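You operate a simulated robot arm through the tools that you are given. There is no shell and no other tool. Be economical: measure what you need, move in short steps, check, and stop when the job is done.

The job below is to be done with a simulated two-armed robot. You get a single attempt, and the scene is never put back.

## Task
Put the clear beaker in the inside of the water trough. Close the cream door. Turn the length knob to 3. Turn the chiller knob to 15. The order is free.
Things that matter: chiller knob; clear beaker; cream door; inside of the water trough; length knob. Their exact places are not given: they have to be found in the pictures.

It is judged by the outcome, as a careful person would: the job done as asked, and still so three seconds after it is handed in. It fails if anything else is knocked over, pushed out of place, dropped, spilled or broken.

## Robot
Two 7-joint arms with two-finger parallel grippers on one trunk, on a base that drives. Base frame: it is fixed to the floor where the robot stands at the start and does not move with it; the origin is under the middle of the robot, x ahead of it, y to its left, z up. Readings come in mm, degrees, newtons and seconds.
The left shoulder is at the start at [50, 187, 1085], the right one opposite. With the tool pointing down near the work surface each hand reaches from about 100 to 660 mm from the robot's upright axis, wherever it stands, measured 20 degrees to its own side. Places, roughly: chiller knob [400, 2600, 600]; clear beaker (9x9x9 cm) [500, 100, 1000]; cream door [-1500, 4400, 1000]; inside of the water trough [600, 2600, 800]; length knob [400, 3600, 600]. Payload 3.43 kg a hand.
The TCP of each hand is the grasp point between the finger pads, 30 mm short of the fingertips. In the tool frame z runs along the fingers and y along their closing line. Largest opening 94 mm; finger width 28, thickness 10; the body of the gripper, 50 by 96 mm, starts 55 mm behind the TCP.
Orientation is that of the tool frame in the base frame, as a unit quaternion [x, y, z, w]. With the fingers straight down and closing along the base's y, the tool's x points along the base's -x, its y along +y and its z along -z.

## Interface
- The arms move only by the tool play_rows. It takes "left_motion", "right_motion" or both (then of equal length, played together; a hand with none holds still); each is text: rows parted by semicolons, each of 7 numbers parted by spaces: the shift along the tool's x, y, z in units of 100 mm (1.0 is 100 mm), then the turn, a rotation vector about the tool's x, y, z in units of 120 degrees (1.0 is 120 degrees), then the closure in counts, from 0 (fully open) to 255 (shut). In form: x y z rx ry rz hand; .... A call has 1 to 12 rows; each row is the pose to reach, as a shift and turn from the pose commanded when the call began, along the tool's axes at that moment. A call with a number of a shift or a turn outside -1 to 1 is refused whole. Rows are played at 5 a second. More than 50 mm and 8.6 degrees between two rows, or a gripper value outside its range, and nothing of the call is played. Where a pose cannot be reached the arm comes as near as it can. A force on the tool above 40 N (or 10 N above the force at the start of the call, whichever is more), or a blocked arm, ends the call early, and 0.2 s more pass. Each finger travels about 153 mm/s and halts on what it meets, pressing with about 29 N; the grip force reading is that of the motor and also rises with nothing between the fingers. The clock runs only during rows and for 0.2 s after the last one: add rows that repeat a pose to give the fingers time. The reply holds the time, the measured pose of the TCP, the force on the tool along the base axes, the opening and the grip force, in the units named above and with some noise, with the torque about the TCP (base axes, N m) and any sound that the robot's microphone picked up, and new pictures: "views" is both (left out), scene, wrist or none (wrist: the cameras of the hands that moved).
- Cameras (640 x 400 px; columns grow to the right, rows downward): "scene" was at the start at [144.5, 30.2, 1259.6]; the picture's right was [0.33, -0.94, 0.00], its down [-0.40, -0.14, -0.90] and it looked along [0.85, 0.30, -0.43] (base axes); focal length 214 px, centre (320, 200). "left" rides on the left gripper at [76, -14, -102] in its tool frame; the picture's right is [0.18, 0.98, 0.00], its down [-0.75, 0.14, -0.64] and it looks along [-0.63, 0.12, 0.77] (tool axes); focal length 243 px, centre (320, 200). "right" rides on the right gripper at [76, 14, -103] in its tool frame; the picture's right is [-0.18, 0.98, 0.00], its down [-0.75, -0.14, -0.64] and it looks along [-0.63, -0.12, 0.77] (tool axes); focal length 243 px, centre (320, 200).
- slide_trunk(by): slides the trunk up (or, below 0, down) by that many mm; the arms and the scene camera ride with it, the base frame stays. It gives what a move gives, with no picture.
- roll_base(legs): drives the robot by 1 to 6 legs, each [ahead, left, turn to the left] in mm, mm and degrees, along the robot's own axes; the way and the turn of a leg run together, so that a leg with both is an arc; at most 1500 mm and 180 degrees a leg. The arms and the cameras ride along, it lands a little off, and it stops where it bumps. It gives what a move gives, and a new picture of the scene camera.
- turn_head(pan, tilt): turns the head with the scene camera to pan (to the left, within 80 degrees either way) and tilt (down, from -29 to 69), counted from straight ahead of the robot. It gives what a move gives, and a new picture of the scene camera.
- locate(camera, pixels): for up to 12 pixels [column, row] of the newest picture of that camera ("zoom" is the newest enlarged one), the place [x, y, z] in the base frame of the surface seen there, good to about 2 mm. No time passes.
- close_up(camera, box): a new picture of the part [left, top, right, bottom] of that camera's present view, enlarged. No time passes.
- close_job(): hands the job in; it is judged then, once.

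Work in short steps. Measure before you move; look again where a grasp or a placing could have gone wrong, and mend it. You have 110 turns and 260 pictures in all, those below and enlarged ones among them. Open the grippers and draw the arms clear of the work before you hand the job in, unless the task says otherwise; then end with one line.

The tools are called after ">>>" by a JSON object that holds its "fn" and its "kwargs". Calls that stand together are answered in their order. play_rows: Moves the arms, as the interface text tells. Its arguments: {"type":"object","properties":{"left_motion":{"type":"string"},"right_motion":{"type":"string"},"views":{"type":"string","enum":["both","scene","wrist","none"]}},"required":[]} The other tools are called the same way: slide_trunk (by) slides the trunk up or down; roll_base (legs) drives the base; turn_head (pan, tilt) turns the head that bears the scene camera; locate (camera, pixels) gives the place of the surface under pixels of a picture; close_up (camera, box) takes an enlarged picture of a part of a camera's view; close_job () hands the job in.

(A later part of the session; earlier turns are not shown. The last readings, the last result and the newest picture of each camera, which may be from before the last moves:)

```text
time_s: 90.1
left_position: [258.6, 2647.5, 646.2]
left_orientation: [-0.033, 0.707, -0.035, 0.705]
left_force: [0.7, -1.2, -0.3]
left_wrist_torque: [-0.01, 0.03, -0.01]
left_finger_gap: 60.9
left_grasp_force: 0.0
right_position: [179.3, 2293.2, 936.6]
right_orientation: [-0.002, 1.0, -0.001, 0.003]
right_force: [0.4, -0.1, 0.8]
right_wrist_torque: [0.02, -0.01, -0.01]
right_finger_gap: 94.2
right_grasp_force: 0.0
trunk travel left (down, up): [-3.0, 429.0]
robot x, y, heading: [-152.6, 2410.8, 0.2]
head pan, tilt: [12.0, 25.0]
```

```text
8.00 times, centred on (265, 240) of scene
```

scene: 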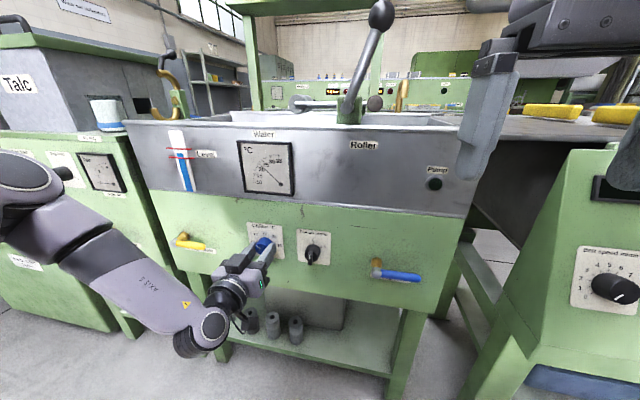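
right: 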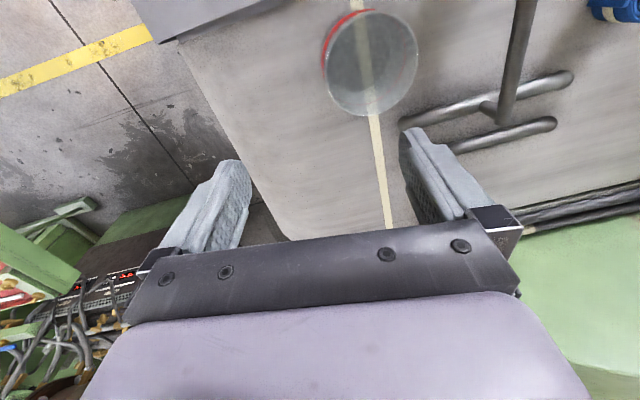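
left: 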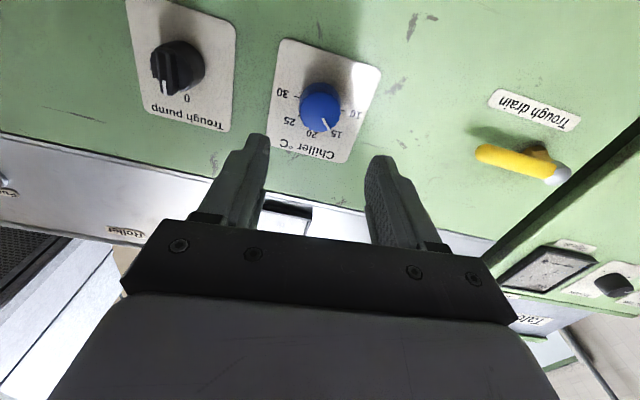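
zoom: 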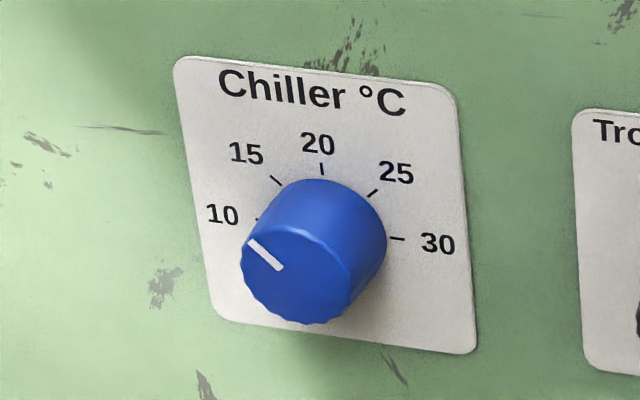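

Quantify the pointer angle from mark ends and tick marks.

>>> {"fn": "locate", "kwargs": {"camera": "zoom", "pixels": [[281, 267], [252, 243], [271, 177], [281, 185], [258, 219], [404, 239], [321, 165], [367, 196], [297, 275]]}}

>>> {"fn": "locate", "kwargs": {"camera": "left", "pixels": [[319.5, 119], [324.5, 130], [337, 112], [294, 96]]}}

```text
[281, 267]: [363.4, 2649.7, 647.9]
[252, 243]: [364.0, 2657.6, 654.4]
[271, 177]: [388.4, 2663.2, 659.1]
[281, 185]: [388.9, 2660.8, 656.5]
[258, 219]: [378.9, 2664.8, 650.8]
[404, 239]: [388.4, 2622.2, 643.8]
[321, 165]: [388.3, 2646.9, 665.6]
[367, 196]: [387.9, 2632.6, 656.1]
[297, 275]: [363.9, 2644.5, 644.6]
```

```text
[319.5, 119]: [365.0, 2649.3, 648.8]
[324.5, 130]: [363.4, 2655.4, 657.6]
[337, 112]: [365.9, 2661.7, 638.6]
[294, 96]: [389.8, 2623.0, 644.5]
```

Both views average ≈45°, so it's on 15. Back the base off and drive left toward the length console (~y 3600).

>>> {"fn": "roll_base", "kwargs": {"legs": [[-280, 0, 0], [0, 900, 0]]}}

>>> {"fn": "turn_head", "kwargs": {"pan": 15, "tilt": 25}}

```text
time_s: 99.9
left_position: [-23.0, 3553.5, 644.6]
left_orientation: [-0.035, 0.708, -0.032, 0.705]
left_force: [0.2, -0.9, 0.4]
left_wrist_torque: [0.01, 0.02, 0.01]
left_finger_gap: 60.8
left_grasp_force: 0.1
right_position: [-99.5, 3200.0, 937.1]
right_orientation: [-0.006, 1.0, -0.001, 0.001]
right_force: [0.2, -0.3, -0.6]
right_wrist_torque: [0.01, 0.03, 0.02]
right_finger_gap: 93.9
right_grasp_force: 0.2
trunk travel left (down, up): [-3.0, 429.0]
robot x, y, heading: [-436.5, 3310.6, 0.4]
head pan, tilt: [12.0, 25.0]
```

scene: 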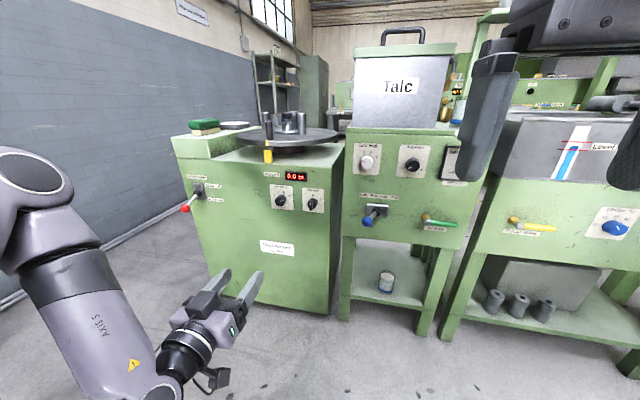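

```text
time_s: 100.5
left_position: [-23.4, 3554.8, 646.0]
left_orientation: [-0.034, 0.707, -0.033, 0.705]
left_force: [-0.3, 0.2, 0.3]
left_wrist_torque: [-0.03, 0.01, 0.02]
left_finger_gap: 61.2
left_grasp_force: 0.0
right_position: [-100.7, 3200.6, 936.2]
right_orientation: [-0.005, 1.0, 0.0, 0.001]
right_force: [0.5, -0.6, 0.0]
right_wrist_torque: [0.0, 0.0, -0.02]
right_finger_gap: 94.0
right_grasp_force: 0.1
trunk travel left (down, up): [-3.0, 429.0]
robot x, y, heading: [-436.3, 3314.5, 0.5]
head pan, tilt: [15.0, 25.0]
```

scene: 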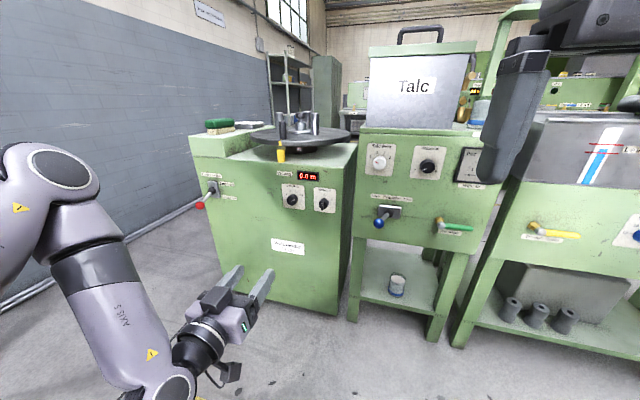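

Zoom on the knobs at (292,200) and (323,203) and measure them.

>>> {"fn": "close_up", "kwargs": {"camera": "scene", "box": [265, 160, 355, 220]}}

>>> {"fn": "locate", "kwargs": {"camera": "zoom", "pixels": [[190, 285], [410, 310], [140, 215], [270, 330], [340, 250], [480, 280], [320, 180]]}}

```text
6.67 times, centred on (310, 190) of scene
```

zoom: 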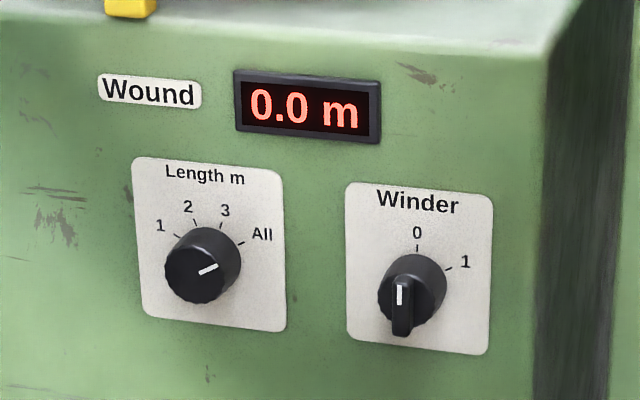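

```text
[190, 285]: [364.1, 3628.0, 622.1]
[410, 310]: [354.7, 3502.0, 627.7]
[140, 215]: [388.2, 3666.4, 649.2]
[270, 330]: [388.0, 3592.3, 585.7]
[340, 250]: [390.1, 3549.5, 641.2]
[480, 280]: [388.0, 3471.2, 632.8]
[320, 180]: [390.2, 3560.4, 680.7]
```

Length knob points at "All"; it must go to "3". Zoom more and measure tick directions.

>>> {"fn": "close_up", "kwargs": {"camera": "scene", "box": [280, 180, 310, 212]}}

```text
12.50 times, centred on (295, 196) of scene
```

zoom: 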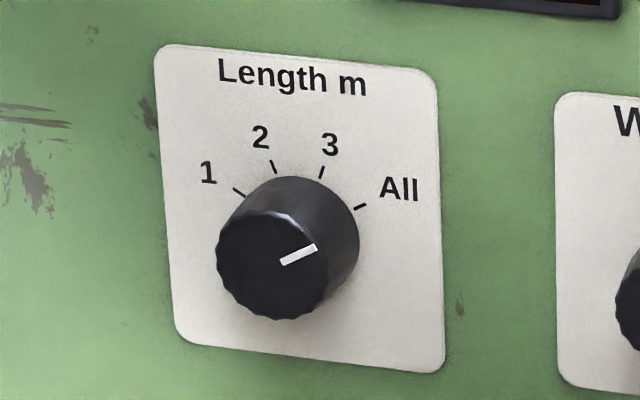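

>>> {"fn": "locate", "kwargs": {"camera": "zoom", "pixels": [[239, 192], [274, 167], [322, 172], [360, 207], [273, 266], [282, 261], [315, 248], [220, 265], [325, 270], [275, 216], [275, 317]]}}

```text
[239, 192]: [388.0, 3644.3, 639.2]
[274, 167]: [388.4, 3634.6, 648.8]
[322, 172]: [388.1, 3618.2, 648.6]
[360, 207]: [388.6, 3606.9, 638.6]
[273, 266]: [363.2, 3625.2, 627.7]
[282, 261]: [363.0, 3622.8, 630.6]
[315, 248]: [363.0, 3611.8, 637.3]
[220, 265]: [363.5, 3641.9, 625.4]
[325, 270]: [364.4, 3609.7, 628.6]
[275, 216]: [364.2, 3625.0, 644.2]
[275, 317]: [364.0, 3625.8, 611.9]
```

Ticks sit at −60/−20/+20/+60°, centre ≈(3626, 627.5); I need 40° counter-clockwise. Check the red lever and the elbow for clearance, and pre-roll the hand +40°.

>>> {"fn": "locate", "kwargs": {"camera": "scene", "pixels": [[200, 205], [212, 188], [60, 170], [100, 190], [110, 260], [20, 200], [120, 225]]}}

>>> {"fn": "play_rows", "kwargs": {"left_motion": "0 0 0 0 0 0.07 90; 0 0 0 0 0 0.14 90; 0 0 0 0 0 0.21 90; 0 0 0 0 0 0.28 90; 0 0 0 0 0 0.333 90; 0 0 0 0 0 0.333 90", "views": "none"}}

```text
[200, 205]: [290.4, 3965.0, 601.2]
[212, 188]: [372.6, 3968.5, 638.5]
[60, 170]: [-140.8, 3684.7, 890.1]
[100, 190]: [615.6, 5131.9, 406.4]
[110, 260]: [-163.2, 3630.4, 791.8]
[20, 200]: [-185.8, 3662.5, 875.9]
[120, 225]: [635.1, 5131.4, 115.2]
```

```text
time_s: 101.9
left_position: [-22.9, 3555.0, 645.3]
left_orientation: [0.209, 0.677, 0.211, 0.674]
left_force: [-0.7, 0.1, -0.3]
left_wrist_torque: [-0.02, 0.04, 0.0]
left_finger_gap: 60.6
left_grasp_force: 0.1
right_position: [-100.2, 3201.2, 935.6]
right_orientation: [-0.005, 1.0, -0.001, 0.003]
right_force: [0.6, 0.6, 0.4]
right_wrist_torque: [-0.01, -0.01, 0.01]
right_finger_gap: 93.8
right_grasp_force: 0.0
trunk travel left (down, up): [-3.0, 429.0]
robot x, y, heading: [-435.9, 3312.3, 0.4]
head pan, tilt: [15.0, 25.0]
```

Clear. Drive left 72 and ahead 283.

>>> {"fn": "roll_base", "kwargs": {"legs": [[0, 72, -0.4], [283, 0, 0]]}}

```text
time_s: 104.8
left_position: [265.8, 3615.9, 646.2]
left_orientation: [0.216, 0.674, 0.203, 0.676]
left_force: [-1.0, 0.4, -0.7]
left_wrist_torque: [0.05, 0.03, 0.01]
left_finger_gap: 60.8
left_grasp_force: 0.1
right_position: [183.4, 3263.2, 937.0]
right_orientation: [0.005, 1.0, 0.0, 0.001]
right_force: [0.1, -0.6, -0.6]
right_wrist_torque: [-0.01, 0.0, 0.0]
right_finger_gap: 93.7
right_grasp_force: 0.0
trunk travel left (down, up): [-3.0, 429.0]
robot x, y, heading: [-150.9, 3382.1, -0.9]
head pan, tilt: [15.0, 25.0]
```

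scene: 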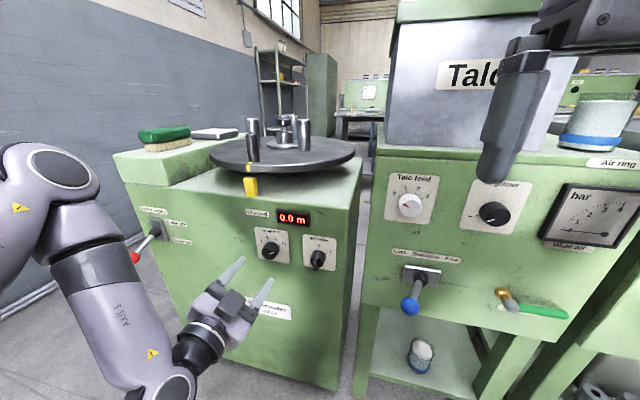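

Shift the hand onto the axis (Δy +10, Δz −18.7) and look through the wrist camera.

>>> {"fn": "play_rows", "kwargs": {"left_motion": "0.21 -0.025 0 0 0 0 90; 0.21 -0.025 0 0 0 0 90", "views": "wrist"}}

>>> {"fn": "close_up", "kwargs": {"camera": "left", "box": [240, 50, 400, 170]}}

```text
time_s: 105.4
left_position: [270.2, 3630.7, 635.5]
left_orientation: [0.217, 0.675, 0.202, 0.676]
left_force: [-0.5, 0.5, 0.0]
left_wrist_torque: [0.02, -0.02, 0.01]
left_finger_gap: 60.7
left_grasp_force: 0.1
left hand out of reach, approached as far as the arm can: row 1, 2
right_position: [182.0, 3263.6, 935.3]
right_orientation: [0.006, 1.0, -0.001, 0.001]
right_force: [0.0, -0.9, -1.1]
right_wrist_torque: [0.01, -0.02, -0.04]
right_finger_gap: 94.0
right_grasp_force: 0.0
trunk travel left (down, up): [-3.0, 429.0]
robot x, y, heading: [-153.1, 3382.5, -1.0]
head pan, tilt: [15.0, 25.0]
```

left: 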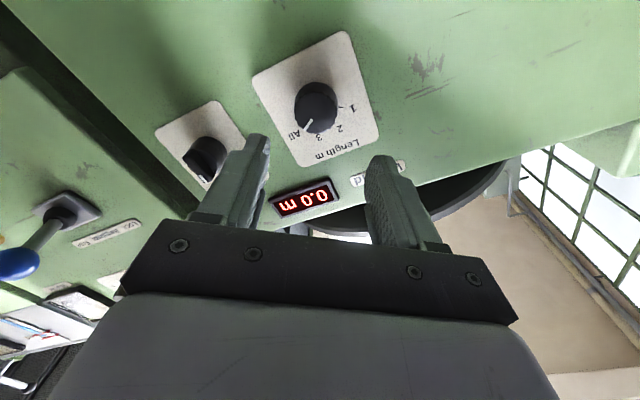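

```text
3.33 times, centred on (320, 110) of left
```

zoom: 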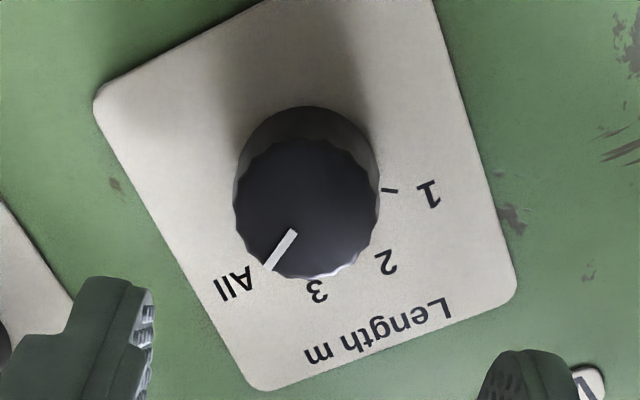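

z stopped at 635.5, 8 mm short. Use the last trunk 3 mm and pitch the tool 4° down.

>>> {"fn": "slide_trunk", "kwargs": {"by": -3}}

>>> {"fn": "play_rows", "kwargs": {"left_motion": "0.006 -0.035 0 0.01 0.0135 0 90; 0.012 -0.07 0 0.019 0.027 0 90; 0.012 -0.07 0 0.019 0.027 0 90", "views": "none"}}

```text
time_s: 106.0
left_position: [268.6, 3630.8, 632.4]
left_orientation: [0.217, 0.675, 0.202, 0.676]
left_force: [-0.1, -0.4, 0.7]
left_wrist_torque: [0.03, 0.03, 0.03]
left_finger_gap: 60.6
left_grasp_force: 0.1
right_position: [182.6, 3265.0, 933.1]
right_orientation: [0.005, 1.0, -0.001, 0.001]
right_force: [0.6, -0.7, 0.1]
right_wrist_torque: [-0.01, -0.03, -0.01]
right_finger_gap: 94.1
right_grasp_force: 0.0
trunk travel left (down, up): [0.0, 432.0]
robot x, y, heading: [-150.5, 3386.3, -0.8]
head pan, tilt: [15.0, 25.0]
```

```text
time_s: 106.8
left_position: [268.7, 3624.5, 628.5]
left_orientation: [0.224, 0.698, 0.197, 0.652]
left_force: [0.4, -0.6, 0.3]
left_wrist_torque: [0.01, 0.0, 0.02]
left_finger_gap: 60.8
left_grasp_force: 0.1
right_position: [182.3, 3264.0, 932.9]
right_orientation: [0.005, 1.0, -0.001, 0.002]
right_force: [0.6, -0.3, -1.2]
right_wrist_torque: [-0.01, 0.01, 0.02]
right_finger_gap: 94.0
right_grasp_force: 0.1
trunk travel left (down, up): [0.0, 432.0]
robot x, y, heading: [-150.3, 3382.4, -1.1]
head pan, tilt: [15.0, 25.0]
```

On axis. Now extend ~84 mm forward compensating the slight tilt, stopping at TCP x≈352.

>>> {"fn": "play_rows", "kwargs": {"left_motion": "-0.01 0.02 0.25 0 0 0 90; -0.02 0.04 0.5 0 0 0 90; -0.03 0.05 0.7 0 0 0 90; -0.038 0.066 0.835 0 0 0 90; -0.038 0.066 0.835 0 0 0 90", "views": "wrist"}}

```text
time_s: 108.0
left_position: [353.1, 3627.0, 626.1]
left_orientation: [0.223, 0.698, 0.196, 0.652]
left_force: [-0.1, -0.4, -0.1]
left_wrist_torque: [0.04, 0.01, -0.02]
left_finger_gap: 61.1
left_grasp_force: 0.1
right_position: [183.3, 3264.5, 932.3]
right_orientation: [0.006, 1.0, -0.001, 0.002]
right_force: [1.2, 0.1, -0.2]
right_wrist_torque: [-0.02, 0.0, -0.01]
right_finger_gap: 93.8
right_grasp_force: 0.0
trunk travel left (down, up): [0.0, 432.0]
robot x, y, heading: [-151.6, 3384.6, -1.0]
head pan, tilt: [15.0, 25.0]
```

left: 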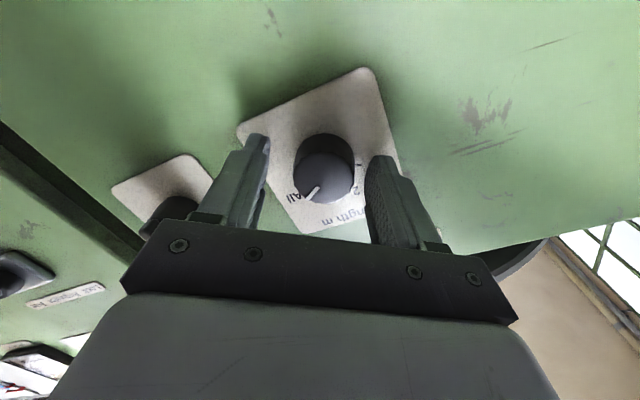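

Nudge up 2.5 mm, then close on the knob.

>>> {"fn": "play_rows", "kwargs": {"left_motion": "-0.02 0.014 0 0 0 0 90; -0.02 0.014 0 0 0 0 130; -0.02 0.014 0 0 0 0 165; -0.02 0.014 0 0 0 0 190; -0.02 0.014 0 0 0 0 190; -0.02 0.014 0 0 0 0 190", "views": "wrist"}}

```text
time_s: 109.4
left_position: [354.4, 3628.3, 630.4]
left_orientation: [0.223, 0.697, 0.197, 0.653]
left_force: [1.7, 11.4, 9.1]
left_wrist_torque: [-0.05, -0.1, 0.56]
left_finger_gap: 37.0
left_grasp_force: 45.3
right_position: [180.5, 3264.3, 934.5]
right_orientation: [0.005, 1.0, -0.001, 0.002]
right_force: [-0.2, 0.0, -0.8]
right_wrist_torque: [0.0, 0.0, 0.02]
right_finger_gap: 93.7
right_grasp_force: 0.0
trunk travel left (down, up): [0.0, 432.0]
robot x, y, heading: [-153.4, 3382.3, -0.8]
head pan, tilt: [15.0, 25.0]
```

left: 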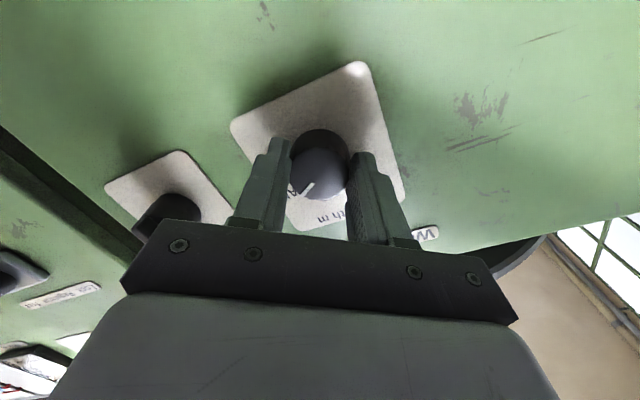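

Gripped. Turn −40°.

>>> {"fn": "play_rows", "kwargs": {"left_motion": "0 0 0 0 0 -0.06 190; 0 0 0 0 0 -0.12 190; 0 0 0 0 0 -0.18 190; 0 0 0 0 0 -0.24 190; 0 0 0 0 0 -0.30 190; 0 0 0 0 0 -0.335 190; 0 0 0 0 0 -0.335 190", "views": "wrist"}}

>>> {"fn": "close_up", "kwargs": {"camera": "left", "box": [240, 80, 400, 230]}}

```text
time_s: 111.0
left_position: [354.1, 3626.6, 629.0]
left_orientation: [-0.029, 0.731, -0.041, 0.68]
left_force: [5.2, 7.8, 5.0]
left_wrist_torque: [-0.01, -0.88, 0.31]
left_finger_gap: 36.5
left_grasp_force: 44.9
right_position: [182.4, 3265.2, 934.7]
right_orientation: [0.006, 1.0, 0.0, 0.002]
right_force: [0.1, -0.1, -0.5]
right_wrist_torque: [0.03, -0.02, -0.01]
right_finger_gap: 93.8
right_grasp_force: 0.0
trunk travel left (down, up): [0.0, 432.0]
robot x, y, heading: [-148.1, 3379.0, -0.9]
head pan, tilt: [15.0, 25.0]
```

left: 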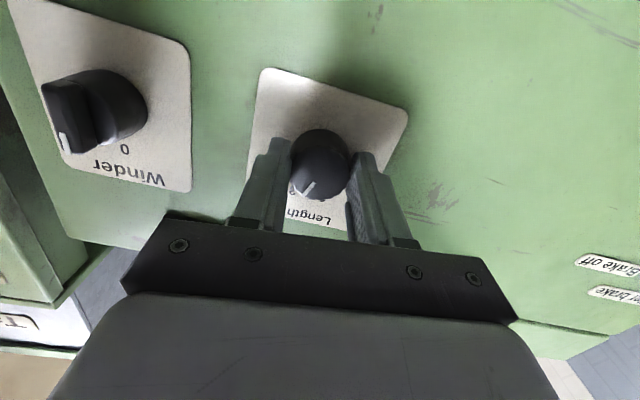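

```text
2.67 times, centred on (320, 155) of left
```

zoom: 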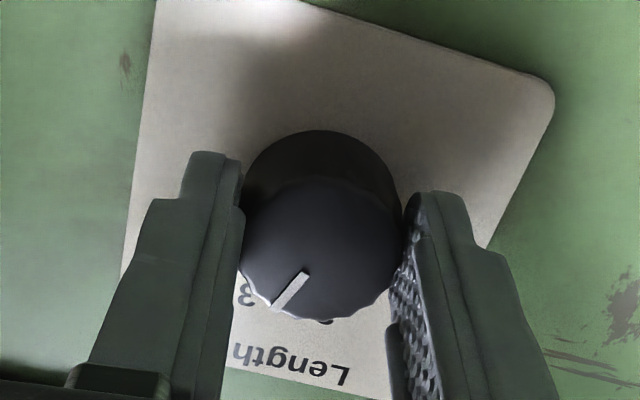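

Release, back off and check the pointer.

>>> {"fn": "play_rows", "kwargs": {"left_motion": "0 0 0 0 0 0 150; 0 0 0 0 0 0 90; 0 0 0 0 0 0 90; 0 0 -0.3 0 0 0 90; 0 0 -0.7 0 0 0 90; 0 0 -0.9 0 0 0 90; 0 0 -0.9 0 0 0 90", "views": "both"}}

>>> {"fn": "close_up", "kwargs": {"camera": "left", "box": [260, 50, 380, 170]}}

>>> {"fn": "close_up", "kwargs": {"camera": "scene", "box": [250, 222, 296, 268]}}

```text
time_s: 112.6
left_position: [264.5, 3630.3, 635.4]
left_orientation: [-0.029, 0.731, -0.041, 0.68]
left_force: [-0.1, -0.3, 0.5]
left_wrist_torque: [0.01, 0.0, -0.01]
left_finger_gap: 60.8
left_grasp_force: 0.1
right_position: [183.0, 3264.1, 933.4]
right_orientation: [0.004, 1.0, -0.001, 0.002]
right_force: [-0.2, 0.5, -0.4]
right_wrist_torque: [0.02, -0.01, 0.0]
right_finger_gap: 94.0
right_grasp_force: 0.1
trunk travel left (down, up): [0.0, 432.0]
robot x, y, heading: [-150.3, 3383.2, -1.1]
head pan, tilt: [15.0, 25.0]
```

scene: 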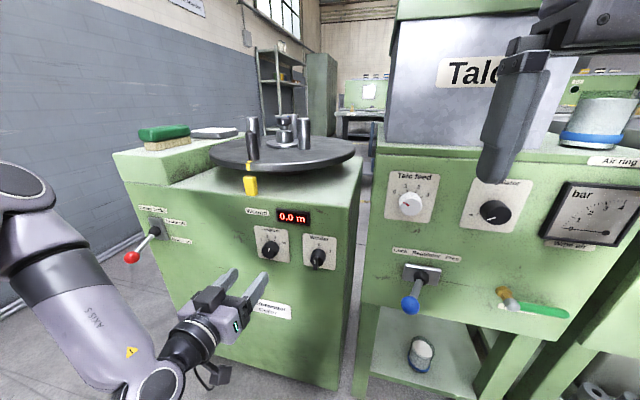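
left: 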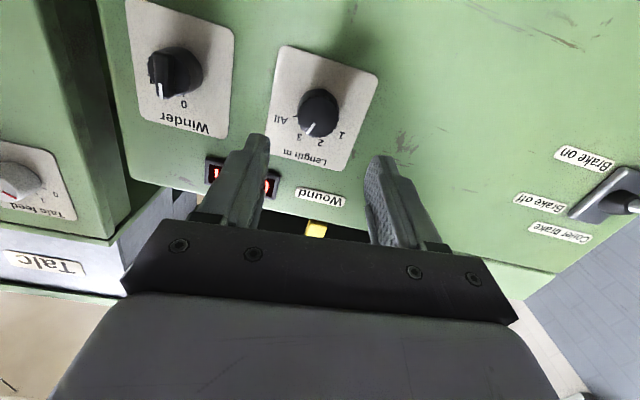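

```text
3.33 times, centred on (320, 110) of left
```

zoom: 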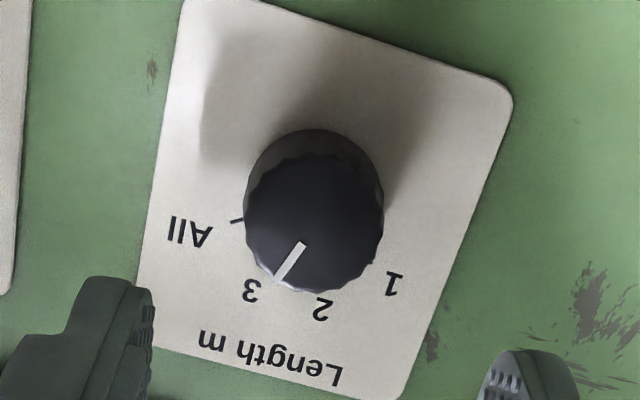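

```text
8.70 times, centred on (273, 245) of scene
```

zoom: 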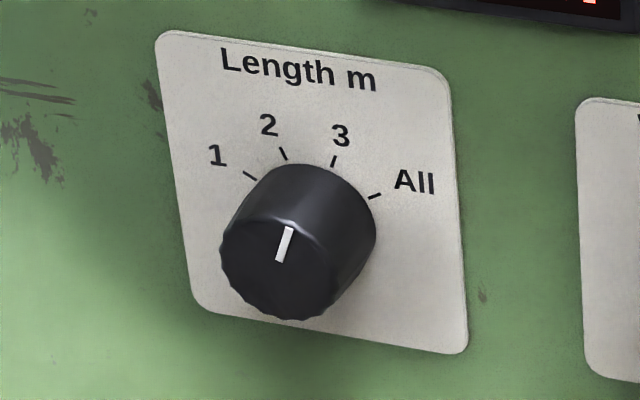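

Pointer is parallel to the "3" tick. Now the cream door: back off, raise the trunk, and look left.

>>> {"fn": "roll_base", "kwargs": {"legs": [[-350, 0, 0]]}}

>>> {"fn": "slide_trunk", "kwargs": {"by": 300}}

>>> {"fn": "turn_head", "kwargs": {"pan": 78, "tilt": 20}}

```text
time_s: 114.8
left_position: [-78.4, 3634.4, 635.0]
left_orientation: [-0.027, 0.732, -0.042, 0.68]
left_force: [0.5, 0.4, -0.9]
left_wrist_torque: [0.0, 0.0, 0.01]
left_finger_gap: 60.9
left_grasp_force: 0.1
right_position: [-162.2, 3268.3, 933.7]
right_orientation: [0.008, 1.0, 0.0, 0.001]
right_force: [-0.3, -0.2, -0.5]
right_wrist_torque: [-0.03, 0.03, 0.01]
right_finger_gap: 94.0
right_grasp_force: 0.1
trunk travel left (down, up): [0.0, 432.0]
robot x, y, heading: [-493.5, 3392.7, -0.8]
head pan, tilt: [15.0, 25.0]
```

scene: 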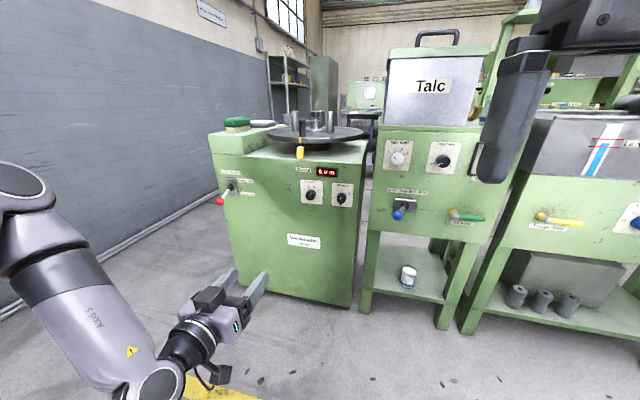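

```text
time_s: 117.8
left_position: [-78.1, 3632.8, 934.5]
left_orientation: [-0.028, 0.732, -0.042, 0.68]
left_force: [0.1, -0.6, 0.3]
left_wrist_torque: [0.03, 0.02, 0.01]
left_finger_gap: 60.8
left_grasp_force: 0.0
right_position: [-162.3, 3268.2, 1233.8]
right_orientation: [0.008, 1.0, -0.001, 0.002]
right_force: [0.5, 0.0, -0.1]
right_wrist_torque: [0.03, -0.01, 0.0]
right_finger_gap: 94.1
right_grasp_force: 0.0
trunk travel left (down, up): [-300.0, 132.0]
robot x, y, heading: [-498.9, 3387.4, -0.9]
head pan, tilt: [15.0, 25.0]
```

```text
time_s: 119.1
left_position: [-78.0, 3634.3, 934.3]
left_orientation: [-0.028, 0.731, -0.041, 0.68]
left_force: [-0.1, 0.5, -0.6]
left_wrist_torque: [0.01, 0.0, -0.01]
left_finger_gap: 60.7
left_grasp_force: 0.0
right_position: [-163.1, 3268.9, 1233.7]
right_orientation: [0.008, 1.0, -0.001, 0.001]
right_force: [0.2, -1.4, -0.3]
right_wrist_torque: [0.03, -0.02, 0.01]
right_finger_gap: 94.0
right_grasp_force: 0.1
trunk travel left (down, up): [-300.0, 132.0]
robot x, y, heading: [-496.7, 3387.5, -0.9]
head pan, tilt: [78.0, 20.0]
```

scene: 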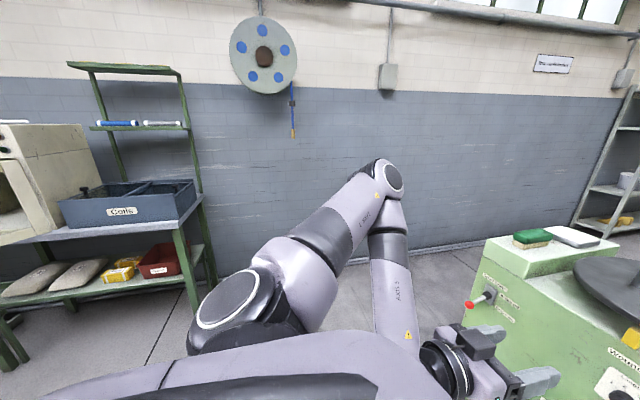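

The cream box is at left, near the wall. Turn the base 90° left with the head looking ahead-left.

>>> {"fn": "roll_base", "kwargs": {"legs": [[0, 0, 91]]}}

>>> {"fn": "turn_head", "kwargs": {"pan": 30, "tilt": 22}}

```text
time_s: 123.4
left_position: [-742.1, 3806.4, 934.4]
left_orientation: [0.537, -0.497, -0.452, -0.51]
left_force: [-1.1, 0.3, -1.1]
left_wrist_torque: [-0.03, 0.01, -0.02]
left_finger_gap: 60.8
left_grasp_force: 0.0
right_position: [-375.8, 3724.9, 1234.1]
right_orientation: [-0.703, 0.711, 0.0, 0.002]
right_force: [-0.1, -0.3, -0.2]
right_wrist_torque: [-0.03, 0.03, 0.04]
right_finger_gap: 93.6
right_grasp_force: 0.0
trunk travel left (down, up): [-300.0, 132.0]
robot x, y, heading: [-495.5, 3392.8, 88.9]
head pan, tilt: [78.0, 20.0]
```

scene: 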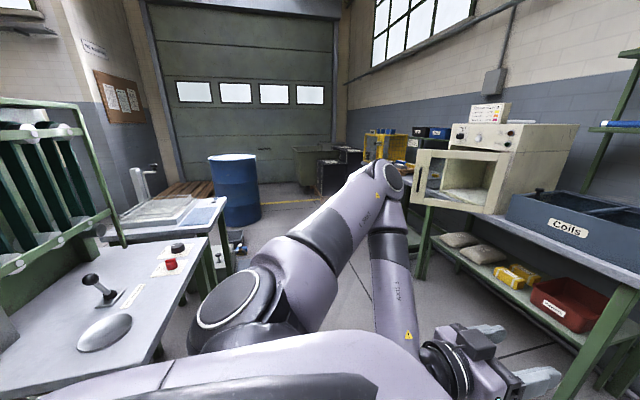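

```text
time_s: 124.5
left_position: [-742.2, 3807.1, 935.7]
left_orientation: [0.538, -0.497, -0.452, -0.51]
left_force: [-0.9, 0.2, 0.4]
left_wrist_torque: [-0.02, 0.04, -0.03]
left_finger_gap: 61.0
left_grasp_force: 0.1
right_position: [-377.5, 3723.7, 1234.5]
right_orientation: [-0.703, 0.711, 0.001, 0.002]
right_force: [-0.3, 0.6, 0.5]
right_wrist_torque: [-0.02, -0.01, -0.01]
right_finger_gap: 94.0
right_grasp_force: 0.1
trunk travel left (down, up): [-300.0, 132.0]
robot x, y, heading: [-496.1, 3390.0, 89.0]
head pan, tilt: [30.0, 22.0]
```

scene: 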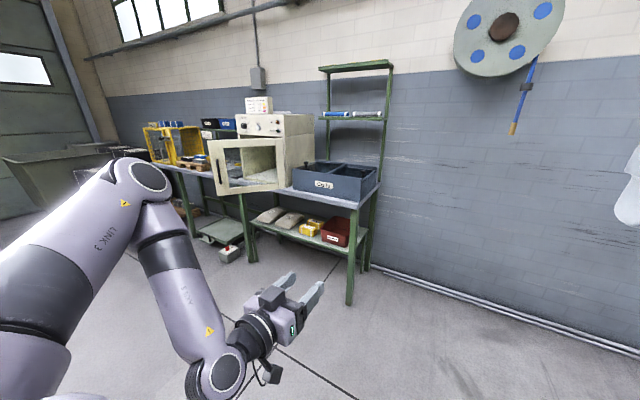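

Found: cream oven with its door ajar around scene (245,165). Zoom and measure.

>>> {"fn": "close_up", "kwargs": {"camera": "scene", "box": [180, 90, 400, 220]}}

>>> {"fn": "locate", "kwargs": {"camera": "scene", "pixels": [[211, 145], [217, 190], [283, 142], [279, 185], [230, 165], [255, 182], [312, 135], [240, 122], [312, 165], [262, 160], [220, 170]]}}

```text
2.91 times, centred on (290, 155) of scene
```

zoom: 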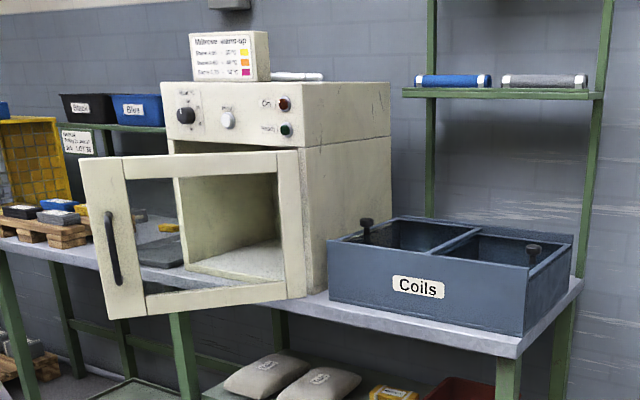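

```text
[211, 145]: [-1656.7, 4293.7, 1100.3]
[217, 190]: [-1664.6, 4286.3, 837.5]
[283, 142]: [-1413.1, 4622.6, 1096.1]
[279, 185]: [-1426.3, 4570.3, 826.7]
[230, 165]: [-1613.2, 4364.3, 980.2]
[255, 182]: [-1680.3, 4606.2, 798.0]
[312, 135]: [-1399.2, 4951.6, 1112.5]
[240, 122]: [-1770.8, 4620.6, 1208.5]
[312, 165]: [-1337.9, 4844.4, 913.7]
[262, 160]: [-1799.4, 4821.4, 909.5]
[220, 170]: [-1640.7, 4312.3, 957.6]
```

Door is hinged near (-1400,4600), free edge at (-1660,4290), handle ≈(-1640,4305,957): open about 52°. Check the bench edge, then the left-hand table, for driving room.

>>> {"fn": "locate", "kwargs": {"camera": "scene", "pixels": [[355, 207], [300, 193], [250, 190], [350, 300], [252, 258], [345, 235], [230, 250], [265, 190], [190, 240]]}}

>>> {"fn": "turn_head", "kwargs": {"pan": 70, "tilt": 35}}

```text
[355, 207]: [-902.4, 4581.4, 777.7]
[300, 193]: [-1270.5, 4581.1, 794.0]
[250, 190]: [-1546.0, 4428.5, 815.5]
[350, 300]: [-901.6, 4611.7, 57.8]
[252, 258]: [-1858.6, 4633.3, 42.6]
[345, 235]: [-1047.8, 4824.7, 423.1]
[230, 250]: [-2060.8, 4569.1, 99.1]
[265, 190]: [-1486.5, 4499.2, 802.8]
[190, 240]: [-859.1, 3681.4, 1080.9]
```

```text
time_s: 125.6
left_position: [-741.0, 3806.2, 934.8]
left_orientation: [0.538, -0.497, -0.453, -0.509]
left_force: [0.5, 0.0, 0.2]
left_wrist_torque: [-0.06, -0.02, 0.0]
left_finger_gap: 60.7
left_grasp_force: 0.1
right_position: [-375.4, 3723.9, 1233.9]
right_orientation: [-0.704, 0.711, 0.0, 0.002]
right_force: [-0.2, 0.3, 0.7]
right_wrist_torque: [0.03, -0.02, 0.02]
right_finger_gap: 93.8
right_grasp_force: 0.1
trunk travel left (down, up): [-300.0, 132.0]
robot x, y, heading: [-493.6, 3389.9, 89.1]
head pan, tilt: [70.0, 35.0]
```

scene: 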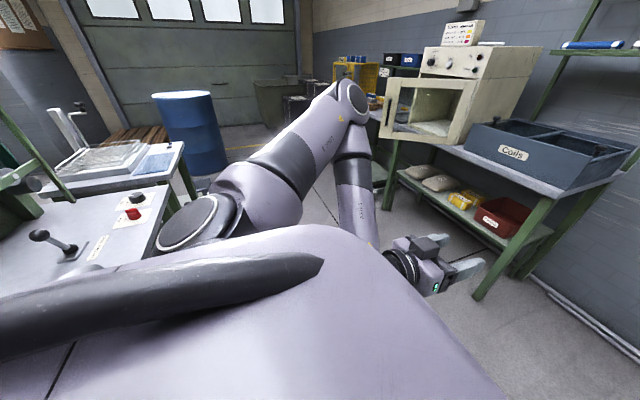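

>>> {"fn": "locate", "kwargs": {"camera": "scene", "pixels": [[182, 145], [175, 190], [130, 250], [200, 178], [228, 165], [60, 240], [340, 85], [205, 215], [60, 190], [250, 160]]}}

```text
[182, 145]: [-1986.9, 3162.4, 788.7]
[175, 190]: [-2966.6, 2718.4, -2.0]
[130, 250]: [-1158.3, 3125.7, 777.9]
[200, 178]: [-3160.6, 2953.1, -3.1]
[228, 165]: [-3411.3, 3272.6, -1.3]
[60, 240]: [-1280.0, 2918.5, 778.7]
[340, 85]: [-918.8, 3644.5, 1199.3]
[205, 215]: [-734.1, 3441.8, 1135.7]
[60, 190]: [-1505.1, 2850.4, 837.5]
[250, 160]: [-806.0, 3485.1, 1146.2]
```

Aisle is y 3160–4580. I'll push with closed fingers on the door's stile above the handle (z≈1065). Raise the trunk, close the hand, then drive ahead 400 and left 780.

>>> {"fn": "slide_trunk", "kwargs": {"by": 130}}

>>> {"fn": "play_rows", "kwargs": {"left_motion": "0 0 0 0 0 0 255; 0 0 0 0 0 0 255; 0 0 0 0 0 0 255", "views": "none"}}

>>> {"fn": "roll_base", "kwargs": {"legs": [[0, 0, 0.9], [400, 0, 0], [0, 780, 0]]}}

>>> {"fn": "turn_head", "kwargs": {"pan": 25, "tilt": 28}}

```text
time_s: 127.2
left_position: [-741.8, 3807.1, 1064.3]
left_orientation: [0.537, -0.497, -0.453, -0.509]
left_force: [-0.5, -0.1, 1.0]
left_wrist_torque: [-0.02, 0.02, -0.01]
left_finger_gap: 60.7
left_grasp_force: 0.1
right_position: [-376.0, 3723.5, 1363.8]
right_orientation: [-0.703, 0.711, 0.0, 0.001]
right_force: [0.5, -0.2, 0.0]
right_wrist_torque: [-0.02, 0.0, 0.04]
right_finger_gap: 94.0
right_grasp_force: 0.0
trunk travel left (down, up): [-430.0, 2.0]
robot x, y, heading: [-496.2, 3391.1, 89.4]
head pan, tilt: [70.0, 35.0]
```

```text
time_s: 128.0
left_position: [-740.5, 3807.4, 1065.0]
left_orientation: [0.538, -0.497, -0.452, -0.509]
left_force: [-0.7, -0.3, 0.0]
left_wrist_torque: [0.01, 0.01, -0.03]
left_finger_gap: 0.0
left_grasp_force: 29.0
right_position: [-376.2, 3724.9, 1363.5]
right_orientation: [-0.704, 0.711, 0.001, 0.002]
right_force: [0.5, 1.0, -0.6]
right_wrist_torque: [-0.03, 0.01, -0.01]
right_finger_gap: 93.9
right_grasp_force: 0.1
trunk travel left (down, up): [-430.0, 2.0]
robot x, y, heading: [-494.5, 3389.8, 89.2]
head pan, tilt: [70.0, 35.0]
```

```text
time_s: 137.6
left_position: [-1513.4, 4214.0, 1063.7]
left_orientation: [0.539, -0.495, -0.454, -0.508]
left_force: [0.0, -0.8, 0.8]
left_wrist_torque: [0.0, 0.03, 0.0]
left_finger_gap: 0.1
left_grasp_force: 29.1
right_position: [-1146.3, 4135.5, 1362.4]
right_orientation: [-0.705, 0.709, 0.0, 0.002]
right_force: [-0.8, 0.4, 1.2]
right_wrist_torque: [-0.02, 0.0, 0.0]
right_finger_gap: 93.9
right_grasp_force: 0.0
trunk travel left (down, up): [-430.0, 2.0]
robot x, y, heading: [-1264.6, 3799.7, 89.4]
head pan, tilt: [70.0, 35.0]
```

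scene: 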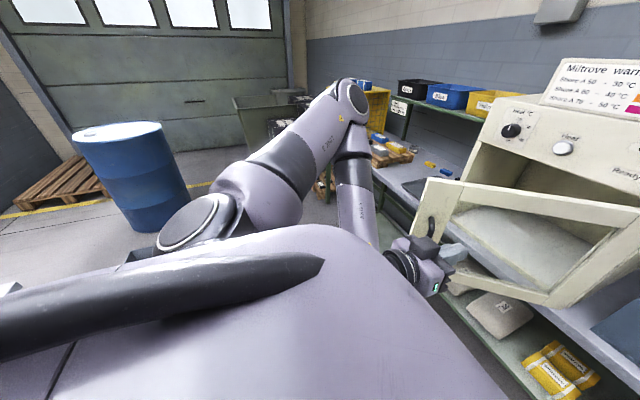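

```text
time_s: 138.7
left_position: [-1513.0, 4215.2, 1063.9]
left_orientation: [0.539, -0.495, -0.454, -0.508]
left_force: [0.4, -0.1, -0.2]
left_wrist_torque: [0.04, 0.01, -0.01]
left_finger_gap: 0.0
left_grasp_force: 28.6
right_position: [-1147.8, 4135.4, 1363.0]
right_orientation: [-0.705, 0.709, 0.0, 0.001]
right_force: [-0.7, -0.9, -0.7]
right_wrist_torque: [-0.03, -0.02, 0.0]
right_finger_gap: 94.1
right_grasp_force: 0.0
trunk travel left (down, up): [-430.0, 2.0]
robot x, y, heading: [-1263.7, 3802.2, 89.5]
head pan, tilt: [25.0, 28.0]
```

scene: 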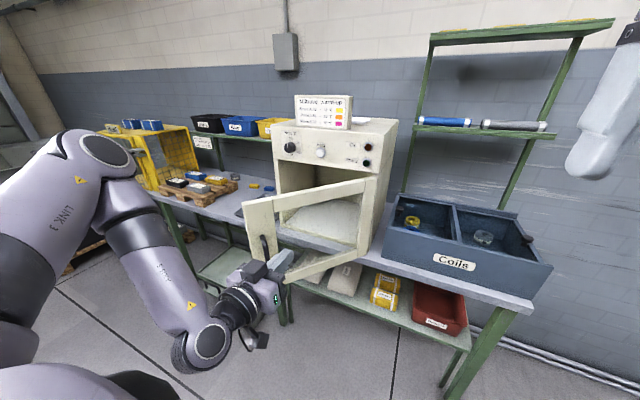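

Re-measure door, handle and oven face from here.

>>> {"fn": "close_up", "kwargs": {"camera": "scene", "box": [225, 110, 405, 300]}}

>>> {"fn": "locate", "kwargs": {"camera": "scene", "pixels": [[247, 205], [262, 205], [255, 215], [265, 247], [370, 185], [362, 240], [300, 195], [340, 187], [330, 225], [275, 145], [370, 165], [255, 240]]}}

```text
2.11 times, centred on (315, 205) of scene
```

zoom: 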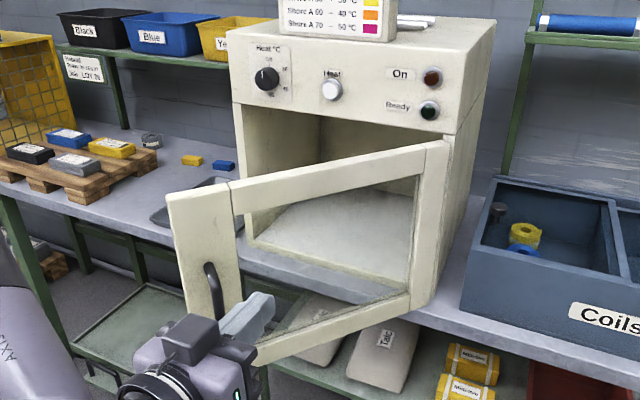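

```text
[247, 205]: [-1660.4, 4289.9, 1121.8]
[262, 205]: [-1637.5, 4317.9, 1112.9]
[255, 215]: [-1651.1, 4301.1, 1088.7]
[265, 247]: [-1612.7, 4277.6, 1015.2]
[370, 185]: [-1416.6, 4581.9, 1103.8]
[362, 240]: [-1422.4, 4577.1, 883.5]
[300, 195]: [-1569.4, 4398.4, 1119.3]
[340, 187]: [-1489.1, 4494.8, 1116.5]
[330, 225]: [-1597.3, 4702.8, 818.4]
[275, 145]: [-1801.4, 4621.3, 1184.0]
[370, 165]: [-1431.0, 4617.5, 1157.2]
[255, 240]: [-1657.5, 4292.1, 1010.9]
```

Door face runs (-1660,4290)→(-1416,4582), handle top z≈1020. Bring the fist to 35 mm off the stile at z≈1085.

>>> {"fn": "play_rows", "kwargs": {"left_motion": "-0.22 0 0 0 0 0 255; -0.22 0.4 0 0 0 0 255; -0.22 0.8 0.2 0 0 0 255; -0.22 0.97 0.5 0 0 0 255; -0.22 0.97 0.5 0 0 0 255", "views": "both"}}

```text
time_s: 139.9
left_position: [-1611.3, 4267.2, 1075.5]
left_orientation: [0.539, -0.495, -0.454, -0.508]
left_force: [-0.6, 0.2, 0.1]
left_wrist_torque: [0.04, 0.01, 0.01]
left_finger_gap: 0.0
left_grasp_force: 29.1
left hand out of reach, approached as far as the arm can: row 1, 2
right_position: [-1147.7, 4134.2, 1363.4]
right_orientation: [-0.706, 0.708, 0.001, 0.002]
right_force: [-0.5, -0.2, 0.0]
right_wrist_torque: [0.0, 0.01, 0.0]
right_finger_gap: 94.2
right_grasp_force: 0.0
trunk travel left (down, up): [-430.0, 2.0]
robot x, y, heading: [-1265.3, 3800.6, 89.5]
head pan, tilt: [25.0, 28.0]
```

scene: 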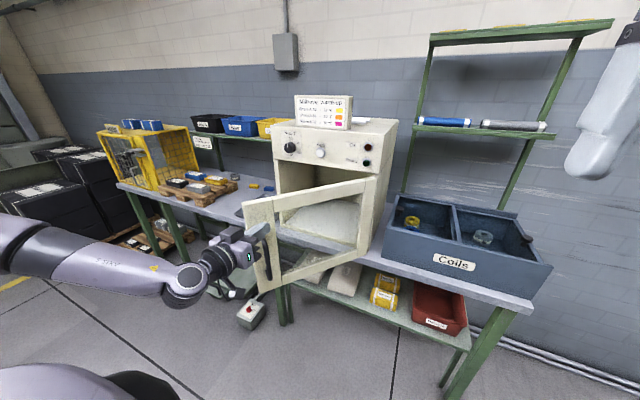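
left: 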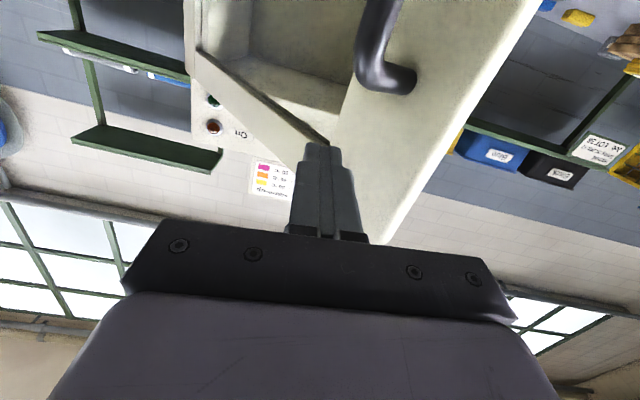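

The fist is in front of the stile's top. Push with the base: a first leg of 55 ahead, 60 left.

>>> {"fn": "roll_base", "kwargs": {"legs": [[55, 60, 0]]}}

```text
time_s: 141.1
left_position: [-1671.0, 4321.8, 1075.1]
left_orientation: [0.541, -0.494, -0.453, -0.508]
left_force: [-0.1, 0.1, -1.0]
left_wrist_torque: [0.02, -0.01, -0.03]
left_finger_gap: 0.1
left_grasp_force: 29.0
right_position: [-1207.5, 4190.9, 1363.5]
right_orientation: [-0.706, 0.708, 0.001, 0.002]
right_force: [-0.4, -0.3, 1.5]
right_wrist_torque: [-0.05, 0.0, 0.0]
right_finger_gap: 94.1
right_grasp_force: 0.1
trunk travel left (down, up): [-430.0, 2.0]
robot x, y, heading: [-1321.3, 3856.3, 89.6]
head pan, tilt: [25.0, 28.0]
```

scene: 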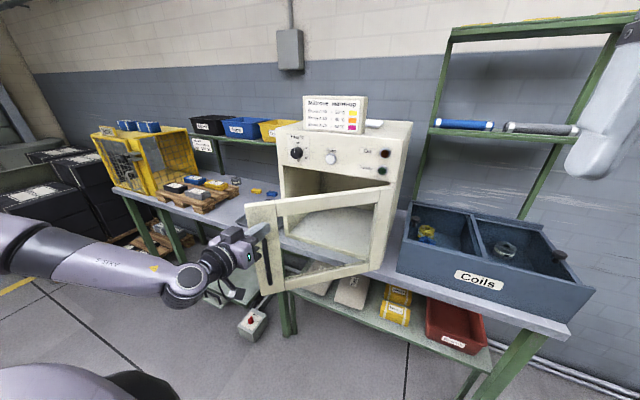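

Check where the door's free edge is now.

>>> {"fn": "locate", "kwargs": {"camera": "scene", "pixels": [[249, 206], [256, 225], [270, 210], [380, 192], [340, 200]]}}

>>> {"fn": "close_up", "kwargs": {"camera": "scene", "box": [190, 180, 310, 310]}}

```text
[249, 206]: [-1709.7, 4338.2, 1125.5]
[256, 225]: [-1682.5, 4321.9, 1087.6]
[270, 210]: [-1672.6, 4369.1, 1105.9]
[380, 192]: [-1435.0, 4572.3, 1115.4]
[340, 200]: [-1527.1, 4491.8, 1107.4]
```

```text
3.08 times, centred on (250, 245) of scene
```

zoom: 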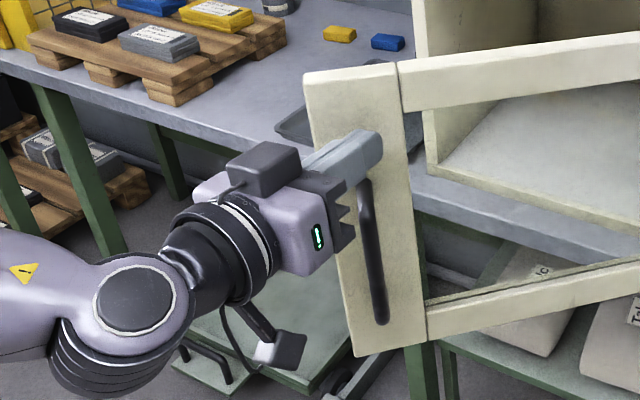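

The door is swinging (now ≈40° open). Continue along the arc: 110 ahead, 65 left.

>>> {"fn": "roll_base", "kwargs": {"legs": [[110, 65, 0]]}}

```text
time_s: 142.4
left_position: [-1734.2, 4431.3, 1075.1]
left_orientation: [0.54, -0.494, -0.454, -0.507]
left_force: [1.0, -0.1, -0.6]
left_wrist_torque: [0.03, 0.0, 0.03]
left_finger_gap: 0.0
left_grasp_force: 29.3
right_position: [-1270.6, 4300.3, 1363.9]
right_orientation: [-0.706, 0.708, 0.001, 0.002]
right_force: [0.1, 0.5, -0.8]
right_wrist_torque: [0.0, 0.0, 0.01]
right_finger_gap: 94.1
right_grasp_force: 0.0
trunk travel left (down, up): [-430.0, 2.0]
robot x, y, heading: [-1385.2, 3969.8, 89.6]
head pan, tilt: [25.0, 28.0]
```

scene: 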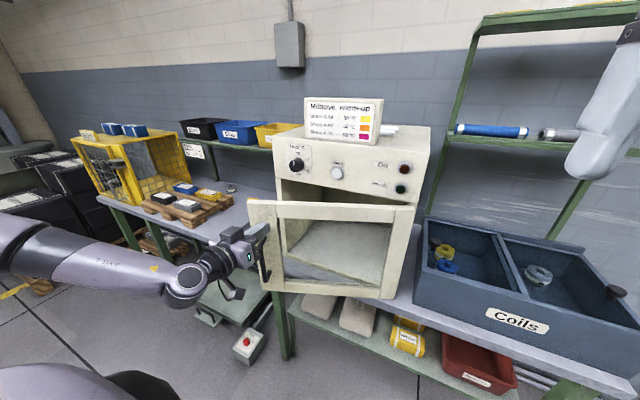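

About 20° left. Next 90 ahead, 18 left.

>>> {"fn": "roll_base", "kwargs": {"legs": [[90, 18, 0]]}}

>>> {"fn": "locate", "kwargs": {"camera": "scene", "pixels": [[260, 208], [285, 212], [400, 215], [340, 210], [300, 185], [400, 190]]}}

```text
time_s: 143.5
left_position: [-1752.4, 4524.3, 1074.5]
left_orientation: [0.542, -0.494, -0.454, -0.507]
left_force: [-0.4, 0.5, -0.4]
left_wrist_torque: [0.04, -0.02, 0.03]
left_finger_gap: 0.3
left_grasp_force: 29.0
right_position: [-1287.8, 4395.2, 1363.8]
right_orientation: [0.707, -0.707, 0.0, -0.002]
right_force: [-0.5, 1.1, 0.2]
right_wrist_torque: [-0.02, 0.02, 0.0]
right_finger_gap: 93.9
right_grasp_force: 0.1
trunk travel left (down, up): [-430.0, 2.0]
robot x, y, heading: [-1403.6, 4060.4, 90.0]
head pan, tilt: [25.0, 28.0]
```

scene: 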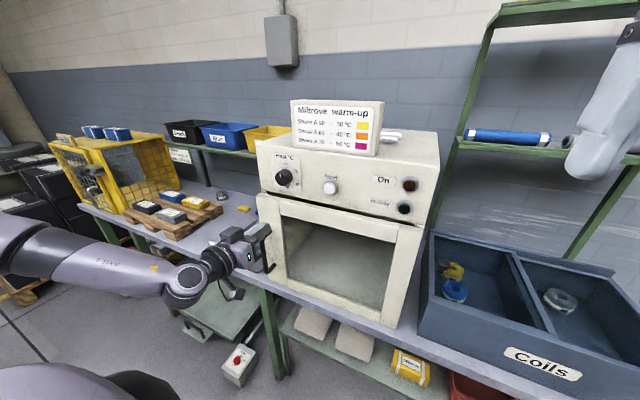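

```text
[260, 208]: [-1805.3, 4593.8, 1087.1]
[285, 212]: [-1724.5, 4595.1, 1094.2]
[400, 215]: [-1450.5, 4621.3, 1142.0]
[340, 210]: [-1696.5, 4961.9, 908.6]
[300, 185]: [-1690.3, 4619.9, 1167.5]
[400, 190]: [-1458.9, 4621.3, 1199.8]
```

Nearly or fully closed. Inspect in close-up.

>>> {"fn": "close_up", "kwargs": {"camera": "scene", "box": [230, 130, 450, 340]}}

>>> {"fn": "locate", "kwargs": {"camera": "scene", "pixels": [[262, 200], [270, 203], [310, 212], [360, 225], [400, 232], [415, 240], [385, 320], [395, 300], [380, 225], [330, 217]]}}

```text
1.90 times, centred on (340, 235) of scene
```

zoom: 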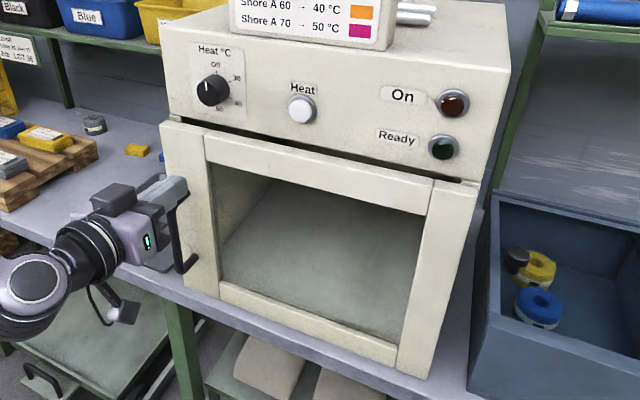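

```text
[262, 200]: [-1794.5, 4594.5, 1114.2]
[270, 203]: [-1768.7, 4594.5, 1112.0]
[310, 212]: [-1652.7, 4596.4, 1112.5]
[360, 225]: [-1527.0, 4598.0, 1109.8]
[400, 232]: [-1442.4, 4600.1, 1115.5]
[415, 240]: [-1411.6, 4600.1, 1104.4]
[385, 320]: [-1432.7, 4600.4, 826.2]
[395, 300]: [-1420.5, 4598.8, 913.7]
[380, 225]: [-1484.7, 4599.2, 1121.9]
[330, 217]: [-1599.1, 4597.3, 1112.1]
```

Door is within 1° of closed (face 4594.5 vs 4600 at the hinge). Press it home with the arm in small steps.

>>> {"fn": "play_rows", "kwargs": {"left_motion": "0 0 0.15 0 0 0 255; 0 0 0.3 0 0 0 255; 0 0 0.37 0 0 0 255; 0 0 0.42 0 0 0 255; 0 0 0.47 0 0 0 255; 0 0 0.52 0 0 0 255; 0 0 0.52 0 0 0 255", "views": "scene"}}

>>> {"fn": "locate", "kwargs": {"camera": "scene", "pixels": [[262, 200], [270, 203], [310, 212], [360, 225], [400, 232], [415, 240], [395, 300]]}}

```text
time_s: 145.1
left_position: [-1752.5, 4571.4, 1072.5]
left_orientation: [0.541, -0.493, -0.456, -0.506]
left_force: [-2.6, -35.6, 0.6]
left_wrist_torque: [0.44, 0.49, 0.07]
left_finger_gap: 0.0
left_grasp_force: 29.2
right_position: [-1288.4, 4387.2, 1364.7]
right_orientation: [0.707, -0.707, -0.003, -0.004]
right_force: [-0.3, 0.3, 0.3]
right_wrist_torque: [-0.02, -0.02, 0.04]
right_finger_gap: 94.0
right_grasp_force: 0.1
trunk travel left (down, up): [-430.0, 2.0]
robot x, y, heading: [-1403.7, 4060.0, 90.0]
head pan, tilt: [25.0, 28.0]
```

scene: 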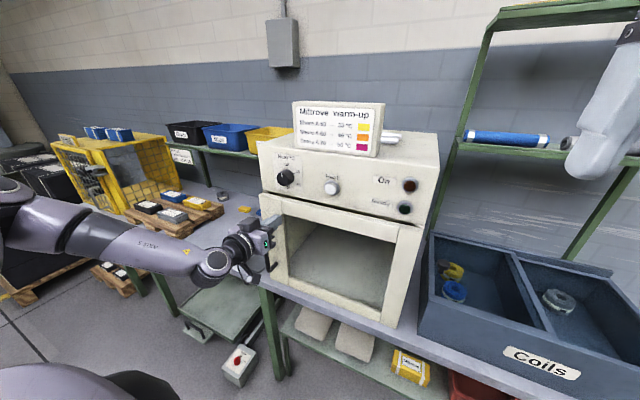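

```text
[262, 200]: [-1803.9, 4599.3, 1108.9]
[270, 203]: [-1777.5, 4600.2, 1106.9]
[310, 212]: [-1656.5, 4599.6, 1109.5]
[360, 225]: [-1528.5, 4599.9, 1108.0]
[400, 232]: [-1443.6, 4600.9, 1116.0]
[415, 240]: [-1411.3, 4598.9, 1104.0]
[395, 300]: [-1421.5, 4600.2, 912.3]
```

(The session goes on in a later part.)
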